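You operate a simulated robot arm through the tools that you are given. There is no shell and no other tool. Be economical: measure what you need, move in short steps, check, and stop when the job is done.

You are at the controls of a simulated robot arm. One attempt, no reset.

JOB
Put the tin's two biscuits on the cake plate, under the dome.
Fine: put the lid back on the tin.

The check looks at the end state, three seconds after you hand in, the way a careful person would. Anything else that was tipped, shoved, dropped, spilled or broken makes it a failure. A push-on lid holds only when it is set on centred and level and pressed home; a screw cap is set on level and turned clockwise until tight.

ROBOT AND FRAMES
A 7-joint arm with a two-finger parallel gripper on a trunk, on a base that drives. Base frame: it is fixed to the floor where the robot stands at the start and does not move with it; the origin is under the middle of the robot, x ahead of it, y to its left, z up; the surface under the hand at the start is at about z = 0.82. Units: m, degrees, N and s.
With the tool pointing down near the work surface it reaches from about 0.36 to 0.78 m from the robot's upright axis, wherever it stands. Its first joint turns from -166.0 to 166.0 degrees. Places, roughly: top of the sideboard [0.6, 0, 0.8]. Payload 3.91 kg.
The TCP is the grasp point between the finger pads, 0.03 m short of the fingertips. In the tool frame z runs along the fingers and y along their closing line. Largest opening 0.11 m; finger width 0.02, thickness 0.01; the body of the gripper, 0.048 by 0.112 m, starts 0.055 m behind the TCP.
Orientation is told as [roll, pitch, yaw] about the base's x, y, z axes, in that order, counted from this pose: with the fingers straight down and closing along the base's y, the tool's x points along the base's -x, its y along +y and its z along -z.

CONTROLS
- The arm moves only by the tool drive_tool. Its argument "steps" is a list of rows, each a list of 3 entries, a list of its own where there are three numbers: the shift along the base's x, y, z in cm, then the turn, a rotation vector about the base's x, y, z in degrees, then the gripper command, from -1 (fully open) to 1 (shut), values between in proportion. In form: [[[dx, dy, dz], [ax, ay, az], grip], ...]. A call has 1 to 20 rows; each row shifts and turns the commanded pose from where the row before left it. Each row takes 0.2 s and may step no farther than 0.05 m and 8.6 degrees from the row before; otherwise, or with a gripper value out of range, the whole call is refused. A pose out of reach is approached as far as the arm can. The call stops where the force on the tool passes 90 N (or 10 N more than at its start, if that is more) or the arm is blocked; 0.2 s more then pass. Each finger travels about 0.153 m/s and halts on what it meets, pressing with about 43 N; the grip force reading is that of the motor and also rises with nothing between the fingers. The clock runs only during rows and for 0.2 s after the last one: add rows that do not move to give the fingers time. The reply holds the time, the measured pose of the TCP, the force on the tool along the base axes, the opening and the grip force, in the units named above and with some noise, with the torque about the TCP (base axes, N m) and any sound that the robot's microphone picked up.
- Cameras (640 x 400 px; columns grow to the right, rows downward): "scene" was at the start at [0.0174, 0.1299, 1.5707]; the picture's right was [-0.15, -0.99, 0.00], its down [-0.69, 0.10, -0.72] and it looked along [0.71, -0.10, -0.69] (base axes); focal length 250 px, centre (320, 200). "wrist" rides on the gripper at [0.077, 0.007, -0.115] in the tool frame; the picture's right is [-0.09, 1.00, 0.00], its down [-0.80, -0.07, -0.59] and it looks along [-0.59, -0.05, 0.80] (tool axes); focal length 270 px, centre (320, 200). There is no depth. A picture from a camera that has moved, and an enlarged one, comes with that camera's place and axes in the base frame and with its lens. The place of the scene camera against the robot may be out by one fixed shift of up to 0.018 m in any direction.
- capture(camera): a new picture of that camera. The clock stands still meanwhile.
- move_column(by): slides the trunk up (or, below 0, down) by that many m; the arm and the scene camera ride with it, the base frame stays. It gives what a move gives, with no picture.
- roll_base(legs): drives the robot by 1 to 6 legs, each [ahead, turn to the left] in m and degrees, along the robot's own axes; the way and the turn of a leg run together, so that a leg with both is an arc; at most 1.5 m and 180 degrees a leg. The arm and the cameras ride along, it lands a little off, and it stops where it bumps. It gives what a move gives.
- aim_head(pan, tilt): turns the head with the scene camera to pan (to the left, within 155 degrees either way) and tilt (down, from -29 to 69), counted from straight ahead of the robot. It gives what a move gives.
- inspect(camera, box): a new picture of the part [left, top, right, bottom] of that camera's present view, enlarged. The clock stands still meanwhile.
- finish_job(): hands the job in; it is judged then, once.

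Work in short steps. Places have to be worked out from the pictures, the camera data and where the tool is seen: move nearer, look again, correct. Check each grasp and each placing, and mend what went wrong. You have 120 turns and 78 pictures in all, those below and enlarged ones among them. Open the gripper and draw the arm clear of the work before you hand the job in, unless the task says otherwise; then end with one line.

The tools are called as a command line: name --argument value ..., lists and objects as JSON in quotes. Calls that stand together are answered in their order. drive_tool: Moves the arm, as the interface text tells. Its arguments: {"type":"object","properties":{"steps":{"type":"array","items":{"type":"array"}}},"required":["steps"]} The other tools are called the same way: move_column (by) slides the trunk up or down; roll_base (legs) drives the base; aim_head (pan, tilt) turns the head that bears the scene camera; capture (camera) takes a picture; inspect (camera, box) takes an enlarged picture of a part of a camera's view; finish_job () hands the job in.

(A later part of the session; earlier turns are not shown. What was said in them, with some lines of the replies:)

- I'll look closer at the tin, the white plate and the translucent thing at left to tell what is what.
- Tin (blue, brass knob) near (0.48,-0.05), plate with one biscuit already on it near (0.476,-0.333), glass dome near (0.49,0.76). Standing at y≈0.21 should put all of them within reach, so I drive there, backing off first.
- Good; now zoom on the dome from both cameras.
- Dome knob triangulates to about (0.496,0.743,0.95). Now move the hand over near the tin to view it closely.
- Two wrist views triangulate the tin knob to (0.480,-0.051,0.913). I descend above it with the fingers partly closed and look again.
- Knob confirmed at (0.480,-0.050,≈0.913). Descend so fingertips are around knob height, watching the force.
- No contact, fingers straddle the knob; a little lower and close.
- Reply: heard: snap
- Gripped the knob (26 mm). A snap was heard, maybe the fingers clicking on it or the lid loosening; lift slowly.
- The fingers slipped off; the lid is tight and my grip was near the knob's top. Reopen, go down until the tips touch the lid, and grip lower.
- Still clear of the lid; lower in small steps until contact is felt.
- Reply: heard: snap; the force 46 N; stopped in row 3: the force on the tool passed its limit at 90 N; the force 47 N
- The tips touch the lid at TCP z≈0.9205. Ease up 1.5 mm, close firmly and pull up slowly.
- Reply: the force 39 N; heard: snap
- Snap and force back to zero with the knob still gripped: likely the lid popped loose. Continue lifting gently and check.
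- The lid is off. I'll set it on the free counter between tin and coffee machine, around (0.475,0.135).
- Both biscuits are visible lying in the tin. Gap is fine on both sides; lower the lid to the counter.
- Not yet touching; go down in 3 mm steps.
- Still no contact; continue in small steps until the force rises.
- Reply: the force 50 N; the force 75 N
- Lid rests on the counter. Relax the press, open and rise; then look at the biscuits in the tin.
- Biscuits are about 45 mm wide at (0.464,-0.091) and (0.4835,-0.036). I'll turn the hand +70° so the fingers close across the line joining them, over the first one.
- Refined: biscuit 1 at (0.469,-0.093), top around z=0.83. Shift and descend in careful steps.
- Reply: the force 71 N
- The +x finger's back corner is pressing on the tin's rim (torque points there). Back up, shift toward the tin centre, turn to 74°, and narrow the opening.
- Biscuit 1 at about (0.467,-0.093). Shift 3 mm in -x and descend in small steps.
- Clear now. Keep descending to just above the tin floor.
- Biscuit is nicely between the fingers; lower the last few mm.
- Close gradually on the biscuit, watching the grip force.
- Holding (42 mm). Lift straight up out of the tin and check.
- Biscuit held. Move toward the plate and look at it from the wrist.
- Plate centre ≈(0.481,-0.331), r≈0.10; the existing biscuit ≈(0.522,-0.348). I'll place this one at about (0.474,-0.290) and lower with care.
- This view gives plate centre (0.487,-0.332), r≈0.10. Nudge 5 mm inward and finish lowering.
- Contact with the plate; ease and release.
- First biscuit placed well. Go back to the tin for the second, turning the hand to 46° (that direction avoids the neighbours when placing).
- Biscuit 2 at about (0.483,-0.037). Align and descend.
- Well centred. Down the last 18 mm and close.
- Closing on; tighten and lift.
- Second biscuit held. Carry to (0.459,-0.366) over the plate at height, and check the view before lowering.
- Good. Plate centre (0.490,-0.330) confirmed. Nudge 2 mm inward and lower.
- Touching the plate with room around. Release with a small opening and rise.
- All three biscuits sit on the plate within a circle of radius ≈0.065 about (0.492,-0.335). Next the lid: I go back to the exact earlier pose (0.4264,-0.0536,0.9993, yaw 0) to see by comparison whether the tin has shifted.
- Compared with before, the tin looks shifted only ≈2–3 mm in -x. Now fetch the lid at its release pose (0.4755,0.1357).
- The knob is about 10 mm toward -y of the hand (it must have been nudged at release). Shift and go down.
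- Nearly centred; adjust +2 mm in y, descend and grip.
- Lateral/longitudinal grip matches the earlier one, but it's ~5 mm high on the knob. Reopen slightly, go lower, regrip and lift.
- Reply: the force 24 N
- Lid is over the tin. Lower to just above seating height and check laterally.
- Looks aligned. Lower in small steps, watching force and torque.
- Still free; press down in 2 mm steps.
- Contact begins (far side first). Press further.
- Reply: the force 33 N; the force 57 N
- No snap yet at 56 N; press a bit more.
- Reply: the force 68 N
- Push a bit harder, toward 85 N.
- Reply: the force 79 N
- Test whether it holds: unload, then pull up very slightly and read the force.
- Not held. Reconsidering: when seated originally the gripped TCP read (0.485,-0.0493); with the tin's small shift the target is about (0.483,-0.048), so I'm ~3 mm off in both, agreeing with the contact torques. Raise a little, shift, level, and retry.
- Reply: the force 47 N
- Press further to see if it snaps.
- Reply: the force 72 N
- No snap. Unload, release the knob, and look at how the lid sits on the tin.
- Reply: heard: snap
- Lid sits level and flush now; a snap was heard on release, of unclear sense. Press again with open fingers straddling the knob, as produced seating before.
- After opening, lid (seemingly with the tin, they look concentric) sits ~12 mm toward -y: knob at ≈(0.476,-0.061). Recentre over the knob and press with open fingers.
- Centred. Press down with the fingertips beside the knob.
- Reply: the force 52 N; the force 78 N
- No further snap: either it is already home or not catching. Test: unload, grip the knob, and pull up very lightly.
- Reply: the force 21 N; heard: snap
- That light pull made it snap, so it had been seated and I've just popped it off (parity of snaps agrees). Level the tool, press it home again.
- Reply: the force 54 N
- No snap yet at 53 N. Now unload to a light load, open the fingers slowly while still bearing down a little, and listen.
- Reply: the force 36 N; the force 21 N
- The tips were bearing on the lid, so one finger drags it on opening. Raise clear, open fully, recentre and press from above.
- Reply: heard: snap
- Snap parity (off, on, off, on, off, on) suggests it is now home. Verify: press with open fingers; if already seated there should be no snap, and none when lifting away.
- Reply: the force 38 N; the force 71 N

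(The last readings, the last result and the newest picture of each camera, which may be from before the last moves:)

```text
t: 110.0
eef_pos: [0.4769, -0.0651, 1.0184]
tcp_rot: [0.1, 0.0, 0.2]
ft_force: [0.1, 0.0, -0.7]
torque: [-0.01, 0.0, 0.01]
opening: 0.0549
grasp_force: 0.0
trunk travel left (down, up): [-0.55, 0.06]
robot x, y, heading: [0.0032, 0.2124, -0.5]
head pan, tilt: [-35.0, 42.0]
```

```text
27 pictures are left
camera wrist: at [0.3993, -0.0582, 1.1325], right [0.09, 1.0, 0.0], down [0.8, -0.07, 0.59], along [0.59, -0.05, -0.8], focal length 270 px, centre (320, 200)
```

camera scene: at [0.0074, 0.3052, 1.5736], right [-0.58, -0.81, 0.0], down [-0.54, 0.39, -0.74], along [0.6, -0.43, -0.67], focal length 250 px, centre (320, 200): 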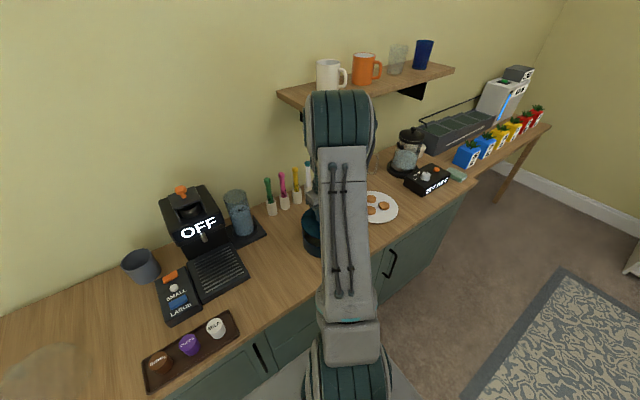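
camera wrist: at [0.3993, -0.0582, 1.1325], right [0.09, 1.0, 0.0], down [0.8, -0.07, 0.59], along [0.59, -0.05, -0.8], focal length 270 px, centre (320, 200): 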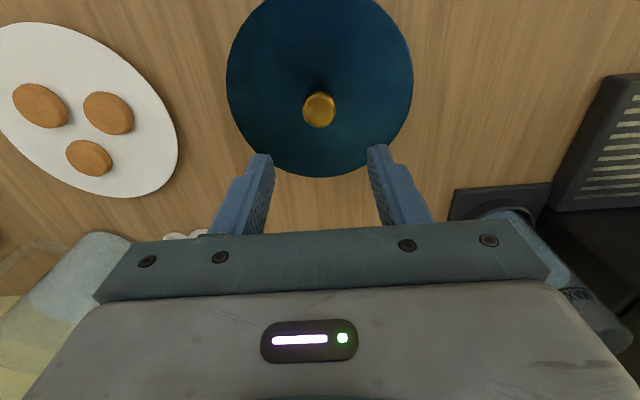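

Lid is on, level, no more snaps. Next the dome: raise, travel at height along the front to the left, and look.

drive_tool --steps '[[[-2, 1, 4.5], [0, 0, 0], 0], [[-2, 1, 4.5], [0, 0, 0], 0], [[-2, 2, 4], [0, 0, 0], 0], [[-1, 3, 3], [0, 0, 0], 0], [[0, 4.8, 1], [0, 0, 0], 0], [[0, 4.8, 0], [0, 0, 0], 0], [[0, 4.8, 0], [0, 0, 0], 0], [[0, 4.8, 0], [0, 0, 0], 0], [[0, 4.8, 0], [0, 0, 0], 0], [[0, 4.8, 0], [0, 0, 0], 0], [[0, 4.8, 0], [0, 0, 0], 0], [[0, 4.8, 0], [0, 0, 0], 0], [[0, 4.8, 0], [0, 0, 0], 0], [[0, 4.8, 0], [0, 0, 0], 0], [[0, 4.8, 0], [0, 0, 0], 0], [[0, 4.8, 0], [0, 0, 0], 0], [[0, 4.8, 0], [0, 0, 0], 0], [[0, 3, 0], [0, 0, 0], 0], [[0, 0, 0], [0, 0, 0], 0]]'

capture --camera "wrist"

capture --camera "scene"

```text
refused: row 1 steps farther than a row can; nothing moved
```

```text
26 pictures are left
camera wrist: at [0.3993, -0.0582, 1.1325], right [0.09, 1.0, 0.0], down [0.8, -0.07, 0.59], along [0.59, -0.05, -0.8], focal length 270 px, centre (320, 200)
```

wrist: 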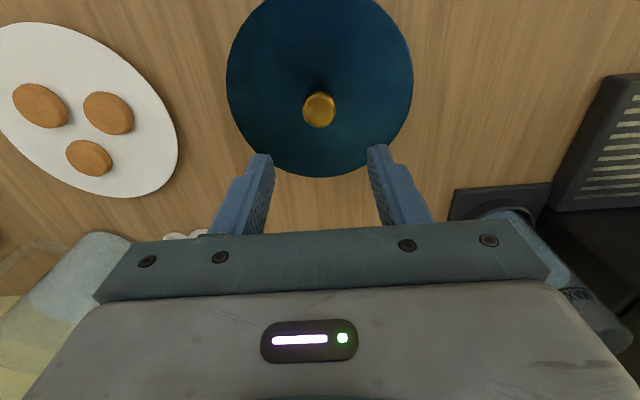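

```text
25 pictures are left
camera scene: at [0.0074, 0.3052, 1.5736], right [-0.58, -0.81, 0.0], down [-0.54, 0.39, -0.74], along [0.6, -0.43, -0.67], focal length 250 px, centre (320, 200)
```

scene: 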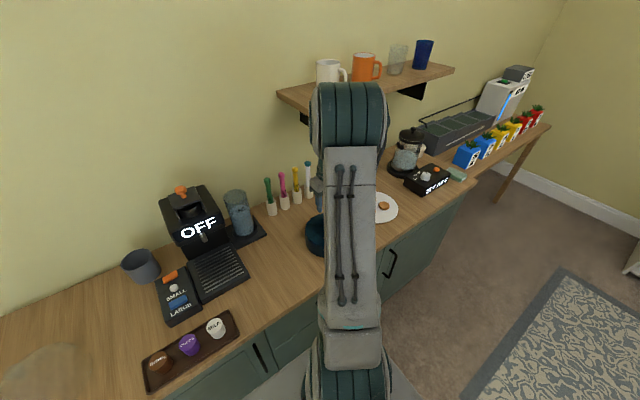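

A row was a hair too long; repeat with shorter rows.

drive_tool --steps '[[[-2, 1, 4], [0, 0, 0], 0], [[-2, 1, 4], [0, 0, 0], 0], [[-2, 2, 4], [0, 0, 0], 0], [[-1, 3, 3], [0, 0, 0], 0], [[0, 4.5, 1.5], [0, 0, 0], 0], [[0, 4.8, 0], [0, 0, 0], 0], [[0, 4.8, 0], [0, 0, 0], 0], [[0, 4.8, 0], [0, 0, 0], 0], [[0, 4.8, 0], [0, 0, 0], 0], [[0, 4.8, 0], [0, 0, 0], 0], [[0, 4.8, 0], [0, 0, 0], 0], [[0, 4.8, 0], [0, 0, 0], 0], [[0, 4.8, 0], [0, 0, 0], 0], [[0, 4.8, 0], [0, 0, 0], 0], [[0, 4.8, 0], [0, 0, 0], 0], [[0, 4.8, 0], [0, 0, 0], 0], [[0, 4.8, 0], [0, 0, 0], 0], [[0, 3, 0], [0, 0, 0], 0], [[0, 0, 0], [0, 0, 0], 0]]'

capture --camera "wrist"

inspect --camera "scene" --box '[280, 180, 420, 270]'

```text
t: 114.0
eef_pos: [0.4076, 0.6568, 1.1833]
tcp_rot: [0.0, -0.1, 0.1]
ft_force: [-0.1, 0.6, 0.2]
torque: [-0.01, 0.0, -0.01]
opening: 0.0549
grasp_force: 0.1
trunk travel left (down, up): [-0.55, 0.06]
robot x, y, heading: [0.0009, 0.2145, -0.9]
head pan, tilt: [-35.0, 42.0]
```

```text
24 pictures are left
camera wrist: at [0.33, 0.6619, 1.298], right [0.09, 1.0, 0.0], down [0.8, -0.07, 0.6], along [0.59, -0.05, -0.8], focal length 270 px, centre (320, 200)
```

wrist: 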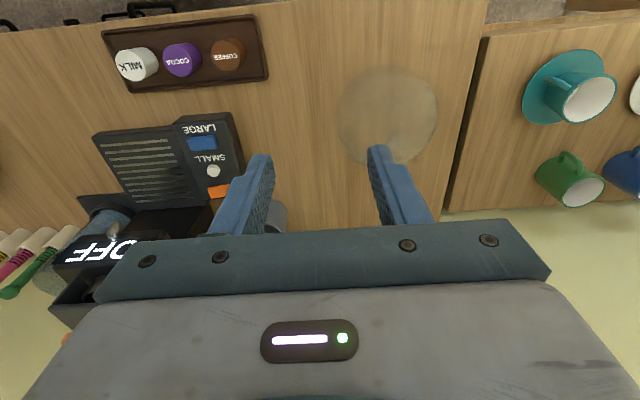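

```text
4.44 times, centred on (350, 225) of scene
camera zoom: at [0.0073, 0.3054, 1.5736], right [-0.58, -0.81, 0.0], down [-0.54, 0.39, -0.74], along [0.6, -0.43, -0.67], focal length 1112 px, centre (187, 89)
```

zoom: 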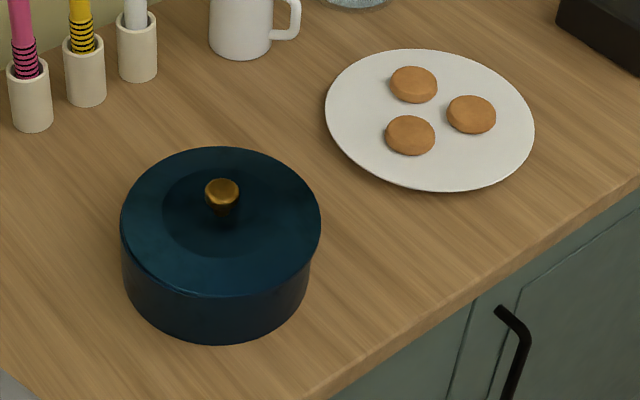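

Tin and lid look flush and concentric, like at the start; the biscuits are fine. Move closer to the dome and centre it.

drive_tool --steps '[[[1, 4, -2.5], [0, 0, 0], -0.2], [[1, 4, -2.5], [0, 0, 0], -0.2], [[1, 0.5, -3], [0, 0, 0], -0.2], [[0, 0, -2.5], [0, 0, 0], -0.2], [[0, 0, 0], [0, 0, 0], -0.2]]'

inspect --camera "wrist" --box '[180, 0, 460, 230]'

```text
t: 115.2
eef_pos: [0.4382, 0.7417, 1.0746]
tcp_rot: [-0.1, -0.2, 0.1]
ft_force: [0.4, -0.9, -0.9]
torque: [0.0, 0.04, -0.02]
opening: 0.066
grasp_force: 0.0
trunk travel left (down, up): [-0.55, 0.06]
robot x, y, heading: [0.0066, 0.2131, -0.6]
head pan, tilt: [-35.0, 42.0]
```

```text
1.74 times, centred on (320, 115) of wrist
camera zoom: at [0.3607, 0.7475, 1.1894], right [0.09, 1.0, 0.0], down [0.8, -0.07, 0.6], along [0.59, -0.05, -0.8], focal length 470 px, centre (320, 348)
```

zoom: 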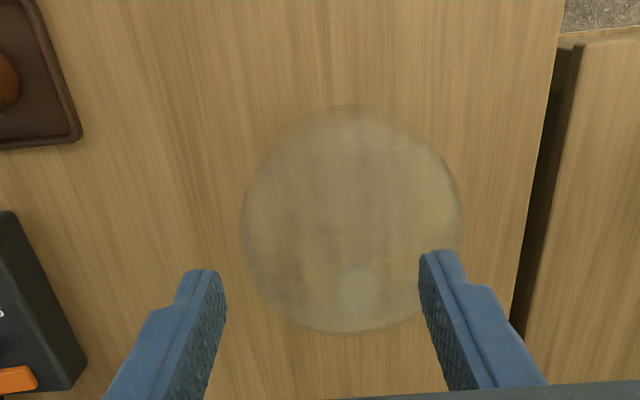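

Dome knob triangulates to ≈(0.499,0.757,0.942). Move above and look closer.

drive_tool --steps '[[[3, 0.7, -3], [0, 0, 0], -0.1], [[3, 0.8, -3], [0, 0, 0], -0.1], [[0, 0, -1.5], [0, 0, 0], -0.1], [[0, 0, 0], [0, 0, 0], -0.1]]'

inspect --camera "wrist" --box '[200, 50, 440, 220]'

```text
t: 116.2
eef_pos: [0.4971, 0.7568, 1.001]
tcp_rot: [0.1, 0.0, 0.1]
ft_force: [-0.7, 0.3, -1.1]
torque: [0.02, 0.0, 0.01]
opening: 0.0604
grasp_force: 0.0
trunk travel left (down, up): [-0.55, 0.06]
robot x, y, heading: [-0.0018, 0.2098, -0.7]
head pan, tilt: [-35.0, 42.0]
```

```text
2.35 times, centred on (320, 135) of wrist
camera zoom: at [0.4195, 0.7637, 1.1154], right [0.09, 1.0, 0.0], down [0.8, -0.07, 0.6], along [0.59, -0.05, -0.8], focal length 636 px, centre (320, 353)
```

zoom: 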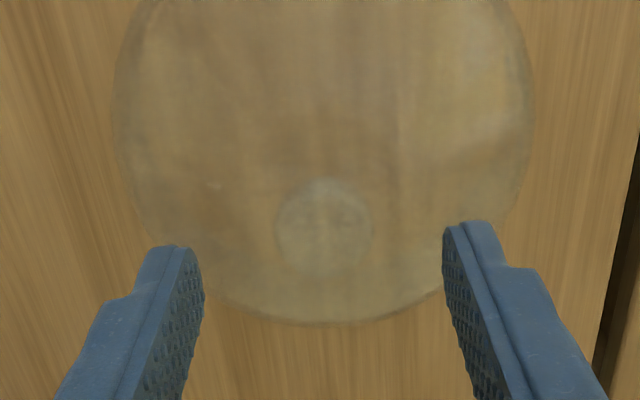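

Knob (≈30 mm wide) is centred in y, x≈0.504. Shift 6 mm and descend partway.

drive_tool --steps '[[[0.6, 0, -2], [0, 0, 0], -0.1], [[0, 0, -1.5], [0, 0, 0], -0.1], [[0, 0, 0], [0, 0, 0], -0.1]]'

inspect --camera "wrist" --box '[200, 70, 440, 240]'

```text
t: 117.0
eef_pos: [0.5047, 0.7564, 0.9672]
tcp_rot: [0.1, -0.1, 0.0]
ft_force: [0.3, -0.2, 0.0]
torque: [0.01, -0.03, -0.01]
opening: 0.0606
grasp_force: 0.1
trunk travel left (down, up): [-0.55, 0.06]
robot x, y, heading: [0.0015, 0.2106, -0.3]
head pan, tilt: [-35.0, 42.0]
```

```text
2.35 times, centred on (320, 155) of wrist
camera zoom: at [0.4266, 0.7628, 1.0809], right [0.09, 1.0, 0.0], down [0.8, -0.07, 0.6], along [0.59, -0.05, -0.8], focal length 636 px, centre (320, 306)
```

zoom: 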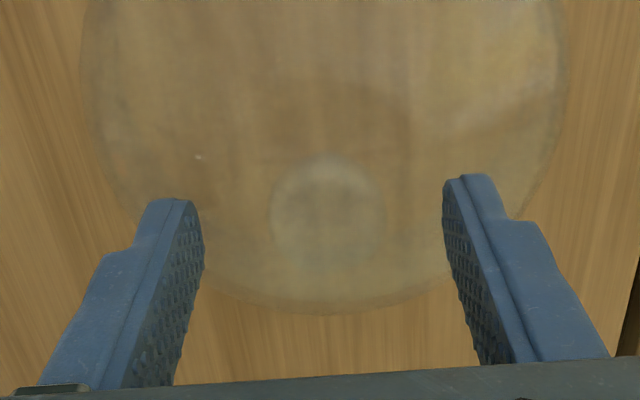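

Knob's a bit lower than thought, ≈z 0.92–0.93, x≈0.508. Descend another 2 cm with a small x shift, and look.

drive_tool --steps '[[[0.4, 0.1, -1], [0, 0, 0], -0.1], [[0, 0, -1], [0, 0, 0], -0.1], [[0, 0, 0], [0, 0, 0], -0.1]]'

inspect --camera "wrist" --box '[200, 70, 440, 240]'

```text
t: 117.8
eef_pos: [0.5077, 0.7578, 0.9465]
tcp_rot: [0.0, 0.0, 0.1]
ft_force: [0.4, -0.3, 0.1]
torque: [0.0, 0.01, 0.01]
opening: 0.0605
grasp_force: 0.0
trunk travel left (down, up): [-0.55, 0.06]
robot x, y, heading: [0.0011, 0.2118, -1.0]
head pan, tilt: [-35.0, 42.0]
```

```text
2.35 times, centred on (320, 155) of wrist
camera zoom: at [0.4306, 0.7635, 1.0608], right [0.09, 1.0, 0.0], down [0.8, -0.07, 0.6], along [0.59, -0.05, -0.8], focal length 636 px, centre (320, 306)
```

zoom: 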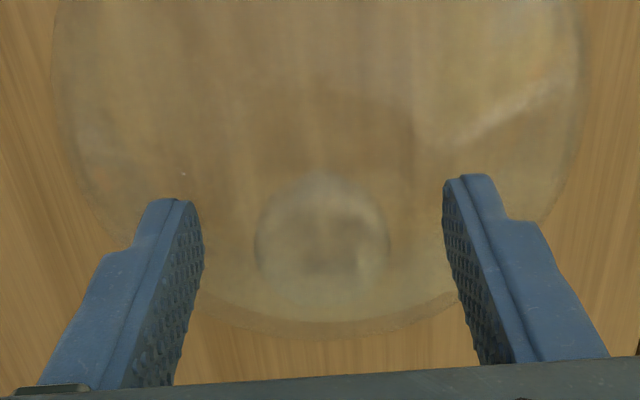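

Triangulated knob centre ≈(0.507,0.758,0.930), Ø≈31 mm. Fingertips are already at 0.917; go 3 mm lower and close.

drive_tool --steps '[[[0, 0, -0.3], [0, 0, 0], -0.1], [[0, 0, 0], [0, 0, 0], 0.2], [[0, 0, 0], [0, 0, 0], 0.35], [[0, 0, 0], [0, 0, 0], 0.45], [[0, 0, 0], [0, 0, 0], 0.6], [[0, 0, 0], [0, 0, 0], 0.6]]'

inspect --camera "wrist" --box '[200, 70, 440, 240]'

```text
t: 119.2
eef_pos: [0.5078, 0.759, 0.9466]
tcp_rot: [0.2, -0.2, 0.2]
ft_force: [5.6, 7.3, 20.8]
torque: [-0.35, 0.04, 0.0]
opening: 0.0347
grasp_force: 12.9
trunk travel left (down, up): [-0.55, 0.06]
robot x, y, heading: [-0.0029, 0.214, -0.7]
head pan, tilt: [-35.0, 42.0]
```

```text
2.35 times, centred on (320, 155) of wrist
camera zoom: at [0.4301, 0.7639, 1.0602], right [0.08, 1.0, 0.0], down [0.8, -0.07, 0.6], along [0.6, -0.05, -0.8], focal length 636 px, centre (320, 306)
```

zoom: 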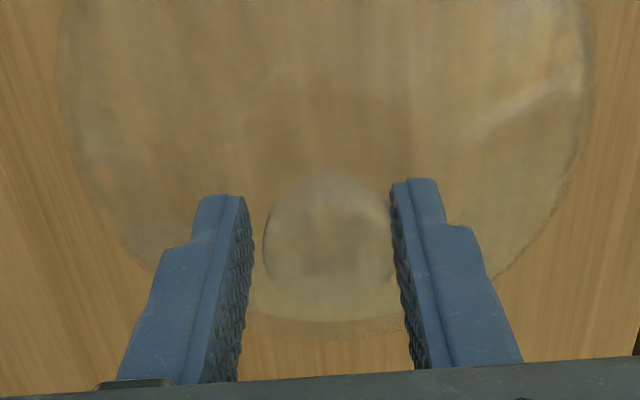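

The tips now rest on the glass (20 N). Ease up 4 mm, then finish closing.

drive_tool --steps '[[[0, 0, 0.4], [0, 0, 0], 0.4], [[0, 0, 0], [0, 0, 0], 0.5], [[0, 0, 0], [0, 0, 0], 0.8], [[0, 0, 0], [0, 0, 0], 1], [[0, 0, 0], [0, 0, 0], 1]]'

```text
t: 120.4
eef_pos: [0.5091, 0.7575, 0.9485]
tcp_rot: [-0.1, 0.0, 0.0]
ft_force: [0.2, -0.6, 0.2]
torque: [-0.01, 0.01, 0.02]
opening: 0.0289
grasp_force: 43.1
trunk travel left (down, up): [-0.55, 0.06]
robot x, y, heading: [0.0005, 0.2121, -0.7]
head pan, tilt: [-35.0, 42.0]
```

Knob gripped at 29 mm. Lift slowly and check it holds.

drive_tool --steps '[[[0, 0, 0.3], [0, 0, 0], 1], [[0, 0, 0.7], [0, 0, 0], 1], [[0, 0, 1], [0, 0, 0], 1], [[0, 0, 1], [0, 0, 0], 1], [[0, 0, 1], [0, 0, 0], 1], [[0, 0, 0], [0, 0, 0], 1]]'

capture --camera "wrist"

```text
t: 121.8
eef_pos: [0.508, 0.7592, 0.9873]
tcp_rot: [0.1, -0.1, 0.2]
ft_force: [0.2, -0.2, -3.3]
torque: [-0.01, -0.03, 0.0]
opening: 0.0288
grasp_force: 42.7
trunk travel left (down, up): [-0.55, 0.06]
robot x, y, heading: [0.0015, 0.211, -0.6]
head pan, tilt: [-35.0, 42.0]
```

```text
17 pictures are left
camera wrist: at [0.4306, 0.7645, 1.1029], right [0.09, 1.0, 0.0], down [0.8, -0.07, 0.6], along [0.59, -0.05, -0.8], focal length 270 px, centre (320, 200)
```

wrist: 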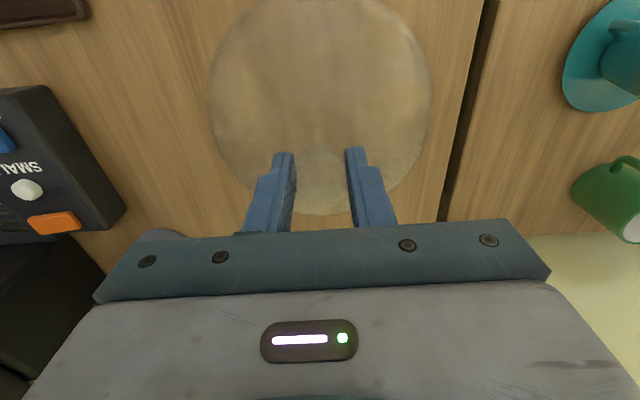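

Dome held (3.3 N), radius ≈0.082. Raise it well up and back, then carry it right along the front.

drive_tool --steps '[[[-0.8, 0, 3], [0, 0, 0], 1], [[-1.2, 0, 4], [0, 0, 0], 1], [[-1.5, 0, 4], [0, 0, 0], 1], [[-1.5, 0, 4], [0, 0, 0], 1], [[-1.5, 0, 4], [0, 0, 0], 1], [[-1, 0, 4], [0, 0, 0], 1], [[-0.5, 0, 3], [0, 0, 0], 1], [[0, -2, 0], [0, 0, 0], 1], [[0, -3, 0], [0, 0, 0], 1], [[0, -4, 0], [0, 0, 0], 1], [[0, -4, 0], [0, 0, 0], 1], [[0, -4, 0], [0, 0, 0], 1], [[0, -4, 0], [0, 0, 0], 1], [[0, -4, 0], [0, 0, 0], 1], [[0, -4, 0], [0, 0, 0], 1], [[0, -4, 0], [0, 0, 0], 1], [[0, -4, 0], [0, 0, 0], 1], [[0, -3, 0], [0, 0, 0], 1], [[0, -1, 0], [0, 0, 0], 1], [[0, 0, 0], [0, 0, 0], 1]]'

```text
t: 126.0
eef_pos: [0.4281, 0.3453, 1.2251]
tcp_rot: [0.1, -0.1, 0.0]
ft_force: [0.3, -0.1, -3.2]
torque: [0.0, 0.01, 0.0]
opening: 0.0287
grasp_force: 43.1
out of reach, approached as far as the arm can: row 7
trunk travel left (down, up): [-0.55, 0.06]
robot x, y, heading: [0.0015, 0.2114, -0.6]
head pan, tilt: [-35.0, 42.0]
```

Carrying well. Continue to the plate side.

drive_tool --steps '[[[0, -2, 0], [0, 0, 0], 1], [[0, -4, 0], [0, 0, 0], 1], [[0, -4, 0], [0, 0, 0], 1], [[0, -4, 0], [0, 0, 0], 1], [[0, -4, 0], [0, 0, 0], 1], [[0, -4, 0], [0, 0, 0], 1], [[0, -4, 0], [0, 0, 0], 1], [[0, -4, 0], [0, 0, 0], 1], [[0, -4, 0], [0, 0, 0], 1], [[0, -4, 0], [0, 0, 0], 1], [[0, -4, 0], [0, 0, 0], 1], [[0.5, -4, 0], [0, 0, 0], 1], [[0.5, -4, 0], [0, 0, 0], 1], [[0.5, -4, 0], [0, 0, 0], 1], [[0.5, -4, 0], [0, 0, 0], 1], [[0.5, -4, 0], [0, 0, 0], 1], [[0.5, -4, 0], [0, 0, 0], 1], [[0.5, -2, 0], [0, 0, 0], 1], [[0, 0, 0], [0, 0, 0], 1]]'

capture --camera "wrist"

```text
t: 130.0
eef_pos: [0.4522, -0.3253, 1.2131]
tcp_rot: [0.2, 0.0, 0.1]
ft_force: [0.3, -0.5, -2.8]
torque: [-0.01, -0.02, 0.0]
opening: 0.0289
grasp_force: 43.3
out of reach, approached as far as the arm can: row 18
trunk travel left (down, up): [-0.55, 0.06]
robot x, y, heading: [0.0018, 0.2089, -0.6]
head pan, tilt: [-35.0, 42.0]
```

```text
16 pictures are left
camera wrist: at [0.3749, -0.3183, 1.3272], right [0.09, 1.0, 0.0], down [0.8, -0.07, 0.59], along [0.59, -0.05, -0.8], focal length 270 px, centre (320, 200)
```

wrist: 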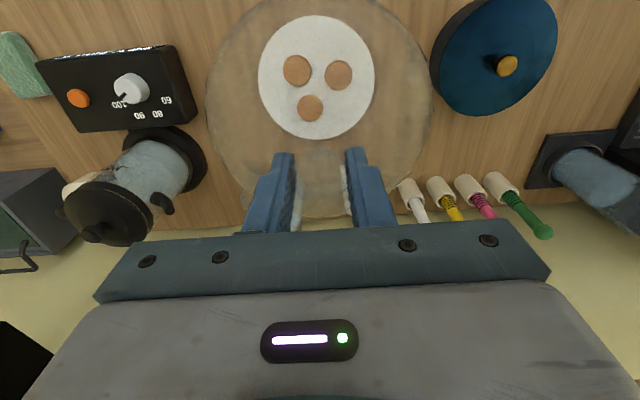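

Over the plate, limited by reach at this height. Lower first, then move out to the plate centre.

drive_tool --steps '[[[0, 0, -4], [0, 0, 0], 1], [[0, 0, -4], [0, 0, 0], 1], [[0, 0, -4], [0, 0, 0], 1], [[0, 0, -4], [0, 0, 0], 1], [[1, -0.2, 0], [0, 0, 0], 1], [[1.5, -0.3, 0], [0, 0, 0], 1], [[1, -0.2, 0], [0, 0, 0], 1], [[0, 0, 0], [0, 0, 0], 1]]'

capture --camera "wrist"

```text
t: 131.8
eef_pos: [0.4877, -0.331, 1.0534]
tcp_rot: [0.0, -0.1, 0.0]
ft_force: [0.0, 0.3, -3.4]
torque: [0.03, -0.02, 0.03]
opening: 0.0289
grasp_force: 43.2
trunk travel left (down, up): [-0.55, 0.06]
robot x, y, heading: [-0.0002, 0.2075, -0.6]
head pan, tilt: [-35.0, 42.0]
```

```text
15 pictures are left
camera wrist: at [0.4106, -0.3236, 1.1676], right [0.09, 1.0, 0.0], down [0.8, -0.07, 0.6], along [0.59, -0.05, -0.8], focal length 270 px, centre (320, 200)
```

wrist: 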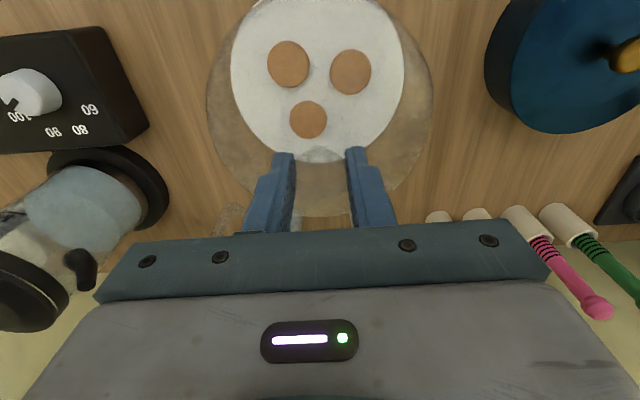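

Plate centre reconfirmed ≈(0.491,-0.332). Align to (0.493,-0.334) and descend to about 2 cm above.

drive_tool --steps '[[[0.5, -0.3, -2], [0, 0, 0], 1], [[0, 0, -2], [0, 0, 0], 1], [[0, 0, -2], [0, 0, 0], 1], [[0, 0, -1], [0, 0, 0], 1], [[0, 0, 0], [0, 0, 0], 1]]'

capture --camera "wrist"

inspect --camera "scene" --box '[330, 150, 430, 240]'

```text
t: 133.0
eef_pos: [0.4919, -0.3325, 0.9831]
tcp_rot: [0.0, -0.1, 0.2]
ft_force: [0.2, 0.0, -3.1]
torque: [-0.04, -0.03, 0.01]
opening: 0.0288
grasp_force: 43.1
trunk travel left (down, up): [-0.55, 0.06]
robot x, y, heading: [0.0035, 0.2138, -0.6]
head pan, tilt: [-35.0, 42.0]
```

```text
14 pictures are left
camera wrist: at [0.415, -0.326, 1.0971], right [0.09, 1.0, 0.0], down [0.8, -0.07, 0.6], along [0.59, -0.05, -0.8], focal length 270 px, centre (320, 200)
```

wrist: 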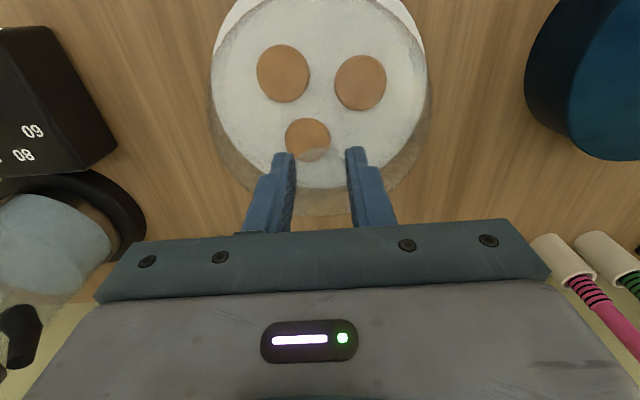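

```text
4.44 times, centred on (380, 195) of scene
camera zoom: at [0.0076, 0.3049, 1.5736], right [-0.58, -0.81, 0.0], down [-0.54, 0.39, -0.74], along [0.6, -0.43, -0.67], focal length 1112 px, centre (53, 222)
```

zoom: 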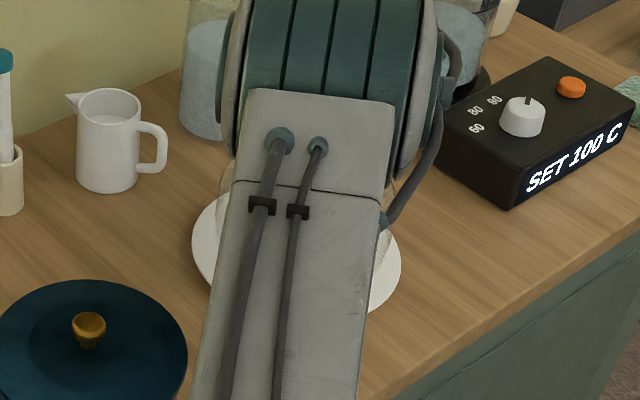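

Biscuits lie well inside the dome's outline. Lower slowly until it rests on the plate.

drive_tool --steps '[[[0.1, -0.1, -0.7], [0, 0, 0], 1], [[0, 0, -0.5], [0, 0, 0], 1], [[0, 0, -0.3], [0, 0, 0], 1], [[0, 0, 0], [0, 0, 0], 1]]'

drive_tool --steps '[[[0, 0, -0.3], [0, 0, 0], 1], [[0, 0, -0.2], [0, 0, 0], 1], [[0, 0, 0], [0, 0, 0], 1]]'

```text
t: 134.0
eef_pos: [0.4927, -0.3328, 0.9674]
tcp_rot: [0.1, -0.1, 0.1]
ft_force: [0.1, 0.7, -3.1]
torque: [0.03, -0.04, -0.03]
opening: 0.0287
grasp_force: 42.7
trunk travel left (down, up): [-0.55, 0.06]
robot x, y, heading: [0.001, 0.2088, -0.5]
head pan, tilt: [-35.0, 42.0]
```

```text
t: 134.8
eef_pos: [0.4935, -0.3321, 0.9627]
tcp_rot: [0.1, -0.1, 0.1]
ft_force: [-0.9, 0.1, -3.3]
torque: [0.03, 0.01, 0.01]
opening: 0.0289
grasp_force: 42.8
trunk travel left (down, up): [-0.55, 0.06]
robot x, y, heading: [-0.0014, 0.2065, -0.6]
head pan, tilt: [-35.0, 42.0]
```

drive_tool --steps '[[[0, 0, -0.2], [0, 0, 0], 1], [[0, 0, -0.1], [0, 0, 0], 1], [[0, 0, 0], [0, 0, 0], 1]]'

drive_tool --steps '[[[0, 0, -0.2], [0, 0, 0], 1], [[0, 0, 0], [0, 0, 0], 1]]'

```text
t: 135.6
eef_pos: [0.4942, -0.3317, 0.9601]
tcp_rot: [0.1, -0.1, 0.1]
ft_force: [1.3, -0.1, -0.2]
torque: [0.04, 0.15, 0.01]
opening: 0.0288
grasp_force: 43.0
trunk travel left (down, up): [-0.55, 0.06]
robot x, y, heading: [0.0058, 0.2107, -0.8]
head pan, tilt: [-35.0, 42.0]
```

```text
t: 136.2
eef_pos: [0.4928, -0.3328, 0.9601]
tcp_rot: [-0.1, -0.3, 0.2]
ft_force: [0.2, -1.5, 11.5]
torque: [0.16, 0.63, 0.02]
opening: 0.0285
grasp_force: 42.8
trunk travel left (down, up): [-0.55, 0.06]
robot x, y, heading: [0.0022, 0.2107, -0.9]
head pan, tilt: [-35.0, 42.0]
```

Dome rests on the plate (z 0.960). Ease the load and open gently, then rise.

drive_tool --steps '[[[0, 0, 0.15], [0, 0, 0], 1], [[0, 0, 0], [0, 0, 0], 0.45], [[0, 0, 0], [0, 0, 0], 0.3], [[0, 0, 0], [0, 0, 0], 0.1], [[0, 0, 0], [0, 0, 0], 0], [[0, 0, 1.5], [0, 0, 0], 0], [[0, 0, 2], [0, 0, 0], 0], [[0, 0, 3], [0, 0, 0], 0], [[-3, 0, 3], [0, 0, 0], 0], [[-3, 0, 3], [0, 0, 0], 0], [[0, 0, 0], [0, 0, 0], 0]]'

capture --camera "wrist"

```text
t: 138.6
eef_pos: [0.4348, -0.3335, 1.0827]
tcp_rot: [0.0, -0.1, 0.2]
ft_force: [0.6, -0.1, -0.4]
torque: [-0.01, 0.01, 0.02]
opening: 0.0548
grasp_force: 0.0
trunk travel left (down, up): [-0.55, 0.06]
robot x, y, heading: [-0.0, 0.2134, -0.6]
head pan, tilt: [-35.0, 42.0]
```

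```text
12 pictures are left
camera wrist: at [0.3576, -0.3266, 1.1977], right [0.09, 1.0, 0.0], down [0.8, -0.07, 0.6], along [0.59, -0.05, -0.8], focal length 270 px, centre (320, 200)
```

wrist: 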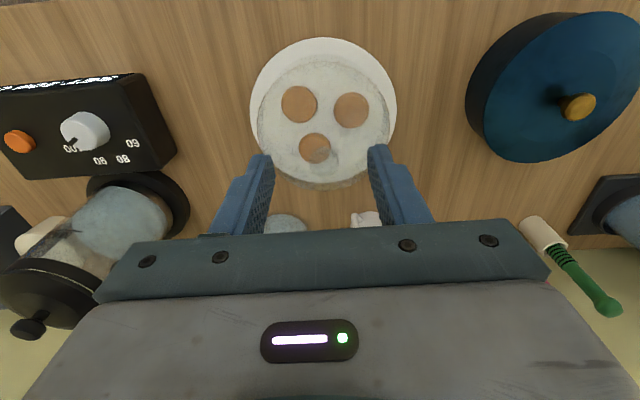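

Dome sits on the plate over the three biscuits. Withdraw the arm and check everything with the scene camera.

drive_tool --steps '[[[-1, 1, 4], [0, 0, 0], 0], [[-1, 1, 4], [0, 0, 0], 0], [[-1, 2, 4], [0, 0, 0], 0], [[-1, 4, 1], [0, 0, 0], 0], [[-1, 4, 1], [0, 0, 0], 0], [[-1, 4, 1], [0, 0, 0], 0], [[0, 4.5, 0], [0, 0, 0], 0], [[0, 4.5, 0], [0, 0, 0], 0], [[0, 4.5, 0], [0, 0, 0], 0], [[0, 4.5, 0], [0, 0, 0], 0], [[0, 4.5, 0], [0, 0, 0], 0], [[0, 4.5, 0], [0, 0, 0], 0], [[0, 4.5, 0], [0, 0, 0], 0], [[0, 4.5, 0], [0, 0, 0], 0], [[0, 4.5, 0], [0, 0, 0], 0], [[0, 0, 0], [0, 0, 0], 0]]'

capture --camera "scene"

inspect --camera "scene" --box '[280, 150, 440, 260]'

```text
t: 142.0
eef_pos: [0.3723, 0.2326, 1.2324]
tcp_rot: [0.0, -0.1, 0.1]
ft_force: [-0.4, 0.3, -0.2]
torque: [0.02, 0.0, 0.02]
opening: 0.0552
grasp_force: 0.0
trunk travel left (down, up): [-0.55, 0.06]
robot x, y, heading: [0.0021, 0.21, -0.8]
head pan, tilt: [-35.0, 42.0]
```

```text
11 pictures are left
camera scene: at [0.0073, 0.3053, 1.5736], right [-0.58, -0.81, 0.0], down [-0.54, 0.39, -0.74], along [0.6, -0.43, -0.67], focal length 250 px, centre (320, 200)
```

scene: 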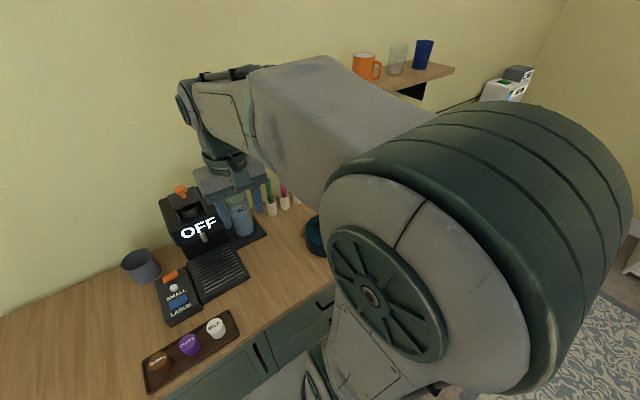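

```text
3.64 times, centred on (360, 205) of scene
camera zoom: at [0.0073, 0.3053, 1.5736], right [-0.58, -0.81, 0.0], down [-0.54, 0.39, -0.74], along [0.6, -0.43, -0.67], focal length 910 px, centre (174, 182)
```

zoom: 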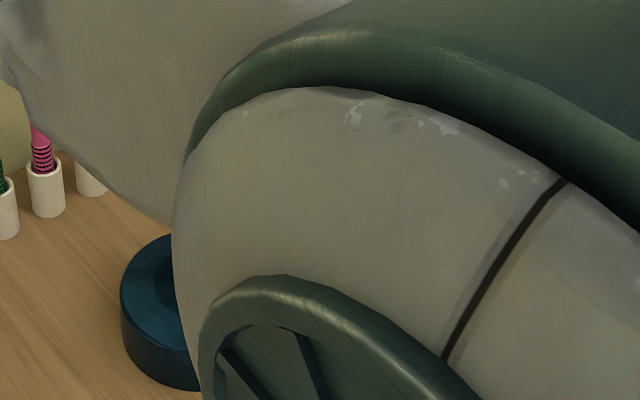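

The elbow hides the view here; move the hand further left so the arm clears the line of sight, then look.

drive_tool --steps '[[[0, 4.5, 0], [0, 0, 0], 0], [[0, 4.5, 0], [0, 0, 0], 0], [[0, 4.5, 0], [0, 0, 0], 0], [[0, 4.5, 0], [0, 0, 0], 0], [[0, 4.5, 0], [0, 0, 0], 0], [[0, 4.5, 0], [0, 0, 0], 0], [[0, 4.5, 0], [0, 0, 0], 0], [[0, 4.5, 0], [0, 0, 0], 0], [[0, 0, 0], [0, 0, 0], 0]]'

inspect --camera "scene" --box '[280, 150, 440, 260]'

capture --camera "scene"

```text
t: 144.0
eef_pos: [0.373, 0.5928, 1.2344]
tcp_rot: [0.0, 0.0, 0.1]
ft_force: [-0.8, -0.8, 0.1]
torque: [0.0, 0.04, 0.01]
opening: 0.0551
grasp_force: 0.1
trunk travel left (down, up): [-0.55, 0.06]
robot x, y, heading: [0.003, 0.2116, -1.0]
head pan, tilt: [-35.0, 42.0]
```

```text
3.64 times, centred on (360, 205) of scene
camera zoom: at [0.0072, 0.3051, 1.5736], right [-0.58, -0.81, 0.0], down [-0.54, 0.39, -0.74], along [0.6, -0.43, -0.67], focal length 910 px, centre (174, 182)
```

zoom: 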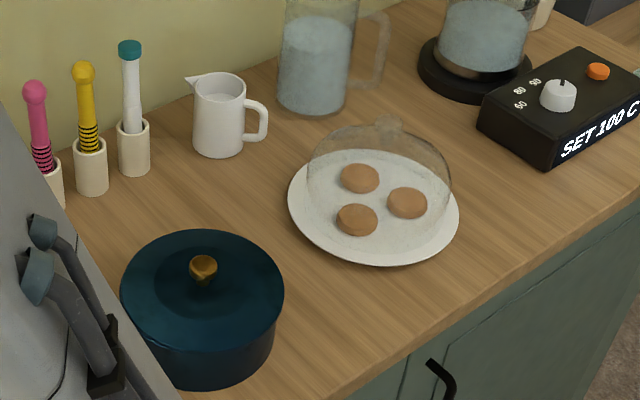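

```text
8 pictures are left
camera scene: at [0.0072, 0.3051, 1.5736], right [-0.58, -0.81, 0.0], down [-0.54, 0.39, -0.74], along [0.6, -0.43, -0.67], focal length 250 px, centre (320, 200)
```

scene: 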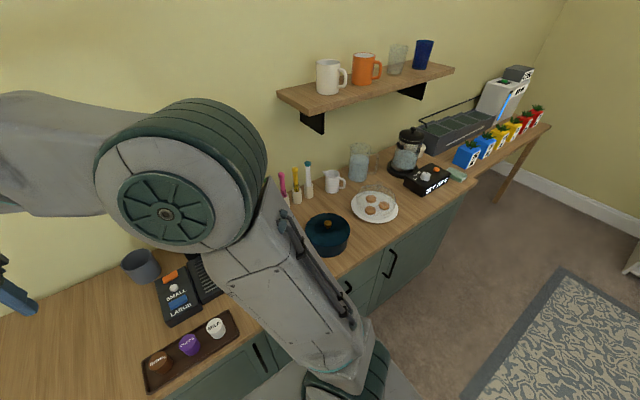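

The pictures show the dome on the plate over all three biscuits. The lid sits level and flush on the tin, and nothing else has moved. The gripper is open and the arm is clear, so I hand in.

finish_job

```text
The job is handed in.
```

I put both biscuits on the cake plate under the dome, next to the one already there, and pressed the lid back on the tin. I judged the lid seated from the snap sounds and its flush fit; I did not pull on it after the last press. The tin stands about 1 cm from where it started.
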